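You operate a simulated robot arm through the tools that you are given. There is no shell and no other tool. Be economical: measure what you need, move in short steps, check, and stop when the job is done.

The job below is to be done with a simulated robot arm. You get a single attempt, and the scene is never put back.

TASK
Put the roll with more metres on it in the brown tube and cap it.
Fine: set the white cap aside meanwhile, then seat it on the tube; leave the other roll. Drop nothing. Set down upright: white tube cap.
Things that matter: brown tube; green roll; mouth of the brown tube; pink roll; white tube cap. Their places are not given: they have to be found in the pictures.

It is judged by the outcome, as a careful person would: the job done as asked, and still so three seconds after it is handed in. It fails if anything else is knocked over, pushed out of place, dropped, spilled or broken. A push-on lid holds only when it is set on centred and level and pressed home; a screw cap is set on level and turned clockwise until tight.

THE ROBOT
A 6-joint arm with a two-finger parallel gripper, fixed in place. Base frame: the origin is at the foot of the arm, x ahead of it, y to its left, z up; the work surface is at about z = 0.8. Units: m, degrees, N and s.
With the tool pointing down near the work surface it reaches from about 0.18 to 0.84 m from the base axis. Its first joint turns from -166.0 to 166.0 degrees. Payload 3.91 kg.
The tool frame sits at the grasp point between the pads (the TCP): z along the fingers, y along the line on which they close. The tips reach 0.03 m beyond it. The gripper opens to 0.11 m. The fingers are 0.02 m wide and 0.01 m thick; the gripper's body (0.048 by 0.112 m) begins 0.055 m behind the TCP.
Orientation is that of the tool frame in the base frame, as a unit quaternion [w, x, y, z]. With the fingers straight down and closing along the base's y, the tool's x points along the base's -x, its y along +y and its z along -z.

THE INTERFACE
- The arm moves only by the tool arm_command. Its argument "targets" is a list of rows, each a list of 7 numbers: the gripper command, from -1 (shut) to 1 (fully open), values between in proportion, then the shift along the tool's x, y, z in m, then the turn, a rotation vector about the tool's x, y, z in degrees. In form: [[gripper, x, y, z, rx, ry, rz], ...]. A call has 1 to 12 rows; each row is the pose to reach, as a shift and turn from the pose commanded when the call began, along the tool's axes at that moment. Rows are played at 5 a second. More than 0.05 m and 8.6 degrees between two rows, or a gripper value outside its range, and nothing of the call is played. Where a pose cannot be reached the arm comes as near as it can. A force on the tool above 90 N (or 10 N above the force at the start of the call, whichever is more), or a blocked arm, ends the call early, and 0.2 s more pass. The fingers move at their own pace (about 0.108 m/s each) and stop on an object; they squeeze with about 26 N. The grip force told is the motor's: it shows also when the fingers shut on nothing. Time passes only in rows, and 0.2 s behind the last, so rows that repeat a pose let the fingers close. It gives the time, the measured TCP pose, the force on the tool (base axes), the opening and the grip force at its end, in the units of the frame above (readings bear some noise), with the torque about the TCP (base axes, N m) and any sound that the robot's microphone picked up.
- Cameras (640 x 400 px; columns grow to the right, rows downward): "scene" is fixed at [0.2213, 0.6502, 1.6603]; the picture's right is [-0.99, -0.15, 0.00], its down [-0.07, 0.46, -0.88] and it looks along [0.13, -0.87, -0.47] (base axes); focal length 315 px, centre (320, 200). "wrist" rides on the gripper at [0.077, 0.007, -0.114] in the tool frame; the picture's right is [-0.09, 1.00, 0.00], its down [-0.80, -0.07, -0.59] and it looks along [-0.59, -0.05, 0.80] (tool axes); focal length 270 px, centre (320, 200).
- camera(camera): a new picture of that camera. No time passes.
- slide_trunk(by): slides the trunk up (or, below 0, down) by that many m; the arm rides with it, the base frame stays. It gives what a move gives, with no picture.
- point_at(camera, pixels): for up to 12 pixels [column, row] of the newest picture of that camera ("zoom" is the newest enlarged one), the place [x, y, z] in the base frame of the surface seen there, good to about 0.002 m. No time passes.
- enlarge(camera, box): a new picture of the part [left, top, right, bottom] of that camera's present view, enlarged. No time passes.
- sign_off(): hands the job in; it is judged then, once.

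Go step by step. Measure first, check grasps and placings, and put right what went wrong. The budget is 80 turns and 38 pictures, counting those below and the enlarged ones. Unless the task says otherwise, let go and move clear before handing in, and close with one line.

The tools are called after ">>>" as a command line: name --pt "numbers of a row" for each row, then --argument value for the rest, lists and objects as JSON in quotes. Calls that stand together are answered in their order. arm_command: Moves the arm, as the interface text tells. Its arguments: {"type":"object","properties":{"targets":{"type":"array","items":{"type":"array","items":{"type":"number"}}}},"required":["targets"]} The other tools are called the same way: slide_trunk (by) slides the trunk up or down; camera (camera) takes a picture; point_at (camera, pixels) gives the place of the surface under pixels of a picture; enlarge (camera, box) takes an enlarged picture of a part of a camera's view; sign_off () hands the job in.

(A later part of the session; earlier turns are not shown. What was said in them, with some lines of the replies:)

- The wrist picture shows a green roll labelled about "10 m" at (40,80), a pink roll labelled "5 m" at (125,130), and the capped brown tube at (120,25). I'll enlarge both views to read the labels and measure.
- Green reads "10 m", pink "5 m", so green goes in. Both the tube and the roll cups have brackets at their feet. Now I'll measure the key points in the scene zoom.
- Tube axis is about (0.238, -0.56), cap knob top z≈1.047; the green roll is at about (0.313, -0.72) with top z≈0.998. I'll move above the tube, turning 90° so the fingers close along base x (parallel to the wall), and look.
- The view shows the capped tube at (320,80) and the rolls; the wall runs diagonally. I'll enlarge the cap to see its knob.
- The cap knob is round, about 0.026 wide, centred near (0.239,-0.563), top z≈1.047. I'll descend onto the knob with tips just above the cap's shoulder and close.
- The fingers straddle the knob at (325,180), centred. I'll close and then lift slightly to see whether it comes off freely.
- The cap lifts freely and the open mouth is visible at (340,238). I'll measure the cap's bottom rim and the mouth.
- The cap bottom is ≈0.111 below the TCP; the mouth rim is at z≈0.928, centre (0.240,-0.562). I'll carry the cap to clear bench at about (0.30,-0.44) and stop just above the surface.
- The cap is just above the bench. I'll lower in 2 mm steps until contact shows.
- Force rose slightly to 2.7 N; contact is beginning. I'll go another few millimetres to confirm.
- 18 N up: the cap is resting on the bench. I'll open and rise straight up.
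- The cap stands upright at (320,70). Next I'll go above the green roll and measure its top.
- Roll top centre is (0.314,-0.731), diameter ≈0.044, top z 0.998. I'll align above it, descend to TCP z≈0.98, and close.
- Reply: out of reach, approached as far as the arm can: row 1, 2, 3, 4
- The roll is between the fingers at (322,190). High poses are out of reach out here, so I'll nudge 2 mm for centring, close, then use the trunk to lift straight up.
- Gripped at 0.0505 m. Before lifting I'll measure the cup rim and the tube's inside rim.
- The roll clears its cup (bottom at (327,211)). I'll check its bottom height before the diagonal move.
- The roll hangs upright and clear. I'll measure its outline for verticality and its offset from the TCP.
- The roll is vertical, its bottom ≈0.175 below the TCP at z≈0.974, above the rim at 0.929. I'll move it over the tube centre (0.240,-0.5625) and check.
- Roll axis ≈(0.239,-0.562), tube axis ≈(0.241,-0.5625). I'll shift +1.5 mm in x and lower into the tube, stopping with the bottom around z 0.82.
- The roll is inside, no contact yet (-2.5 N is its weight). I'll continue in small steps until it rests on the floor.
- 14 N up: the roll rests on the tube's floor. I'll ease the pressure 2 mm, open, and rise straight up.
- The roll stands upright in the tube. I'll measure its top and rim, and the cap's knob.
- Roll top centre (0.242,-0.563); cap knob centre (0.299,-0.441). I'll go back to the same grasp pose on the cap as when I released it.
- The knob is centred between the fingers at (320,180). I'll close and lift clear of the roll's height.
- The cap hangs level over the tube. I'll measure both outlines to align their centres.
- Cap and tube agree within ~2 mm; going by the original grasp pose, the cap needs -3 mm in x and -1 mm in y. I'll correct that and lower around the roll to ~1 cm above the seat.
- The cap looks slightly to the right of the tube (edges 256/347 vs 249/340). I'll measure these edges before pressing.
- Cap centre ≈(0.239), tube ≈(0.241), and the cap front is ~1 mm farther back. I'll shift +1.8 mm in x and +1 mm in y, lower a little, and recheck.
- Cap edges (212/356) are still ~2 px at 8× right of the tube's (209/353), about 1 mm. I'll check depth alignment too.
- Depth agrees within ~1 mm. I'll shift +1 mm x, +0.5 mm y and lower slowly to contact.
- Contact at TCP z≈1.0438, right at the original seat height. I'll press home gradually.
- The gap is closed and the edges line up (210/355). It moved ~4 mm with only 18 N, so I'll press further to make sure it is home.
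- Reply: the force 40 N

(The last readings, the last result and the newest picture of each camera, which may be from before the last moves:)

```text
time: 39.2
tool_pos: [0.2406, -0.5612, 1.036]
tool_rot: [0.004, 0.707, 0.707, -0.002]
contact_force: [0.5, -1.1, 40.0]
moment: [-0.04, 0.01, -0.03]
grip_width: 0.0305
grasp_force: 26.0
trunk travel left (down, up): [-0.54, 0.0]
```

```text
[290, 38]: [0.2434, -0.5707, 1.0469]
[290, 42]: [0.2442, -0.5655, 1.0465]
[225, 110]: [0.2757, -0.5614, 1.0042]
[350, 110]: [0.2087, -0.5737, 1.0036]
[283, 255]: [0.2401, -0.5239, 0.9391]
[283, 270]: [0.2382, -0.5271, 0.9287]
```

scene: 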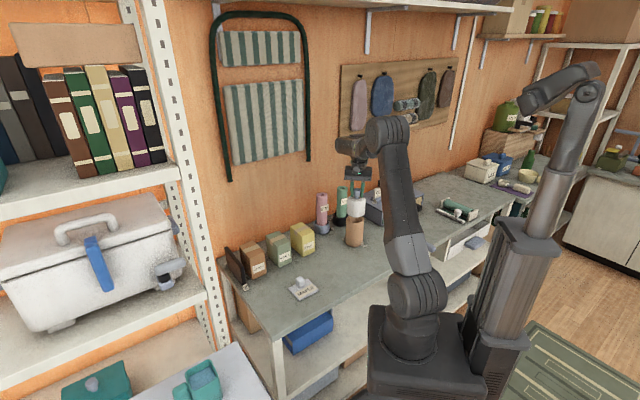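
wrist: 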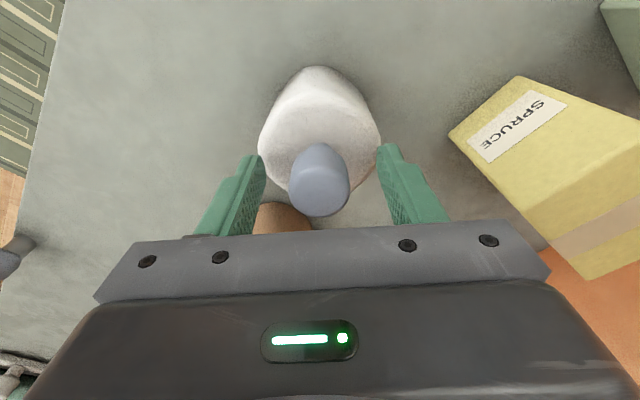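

Knob top is at z≈1.0467, matching the originally seated cap (1.047). I'll press once more a little harder, then release and rise.

>>> arm_command --pt "-1 0 0 0.003 0 0 0" --pt "-1 0 0 0.005 0 0 0" --pt "-1 0 0 0.005 0 0 0"

>>> arm_command --pt "-1 0 0 -0.008 0 0 0" --pt "-1 0 0 -0.014 0 0 0" --pt "0.1 0 0 -0.014 0 0 0" --pt "0.1 0 0 -0.014 0 0 0" --pt "0.1 0 0 -0.014 0 0 0" --pt "0.1 0 0 -0.04 0 0 0" --pt "0.1 0 0 -0.08 0 0 0" --pt "0.1 0 0 -0.12 0 0 0" --pt "0.1 0.02 0 -0.16 0 0 0" --pt "0.1 0.05 0 -0.17 0 0 0"

>>> enlarge --camera "scene" --box '[290, 160, 430, 260]'

>>> camera --camera "wrist"

```text
time: 40.0
tool_pos: [0.2411, -0.5621, 1.0352]
tool_rot: [0.007, 0.707, 0.707, -0.003]
contact_force: [-0.9, 0.0, 64.2]
moment: [0.52, 0.06, 0.0]
grip_width: 0.0301
grasp_force: 25.9
trunk travel left (down, up): [-0.54, 0.0]
```

```text
time: 42.2
tool_pos: [0.24, -0.5112, 1.1964]
tool_rot: [0.0, 0.707, 0.708, 0.0]
contact_force: [0.1, -0.2, -0.5]
moment: [-0.02, -0.03, 0.02]
grip_width: 0.0608
grasp_force: 0.0
trunk travel left (down, up): [-0.54, 0.0]
```

```text
4.00 times, centred on (360, 210) of scene
```

zoom: 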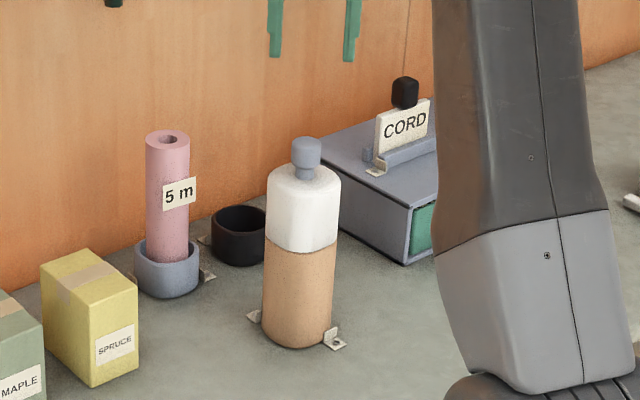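

```text
7 pictures are left
```

wrist: 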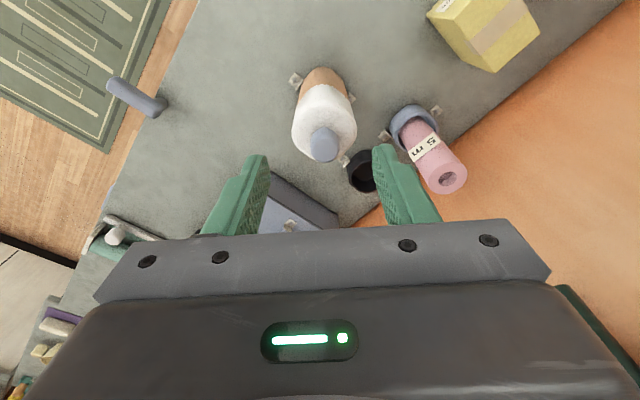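

The cap sits flush and looks level on the tube, and the pink roll hasn't moved. One last height check for levelness.

>>> point_at --camera "zoom" --pixels '[[275, 182], [332, 182], [306, 140], [266, 236], [337, 240], [302, 246], [302, 256]]'

>>> point_at --camera "wrist" --pixels '[[298, 125], [352, 125], [325, 105], [325, 145]]'

```text
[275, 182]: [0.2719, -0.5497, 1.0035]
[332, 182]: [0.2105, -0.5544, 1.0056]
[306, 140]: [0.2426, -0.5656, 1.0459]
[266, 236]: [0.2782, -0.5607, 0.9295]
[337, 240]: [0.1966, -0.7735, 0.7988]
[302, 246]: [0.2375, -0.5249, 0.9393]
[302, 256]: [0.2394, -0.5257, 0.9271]
```

```text
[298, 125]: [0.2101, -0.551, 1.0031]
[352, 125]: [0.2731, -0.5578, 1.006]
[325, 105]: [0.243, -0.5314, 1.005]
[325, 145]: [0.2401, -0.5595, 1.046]
```

The cap's shoulder is level within measurement noise (1.003–1.006), and the knob top is back at its original height of about 1.046. The gripper is clear, so I'm handing in.

>>> sign_off

```text
The job is handed in.
```

The green 10 m roll is in the brown tube with the white cap pressed on level, and the pink 5 m roll was left where it was.
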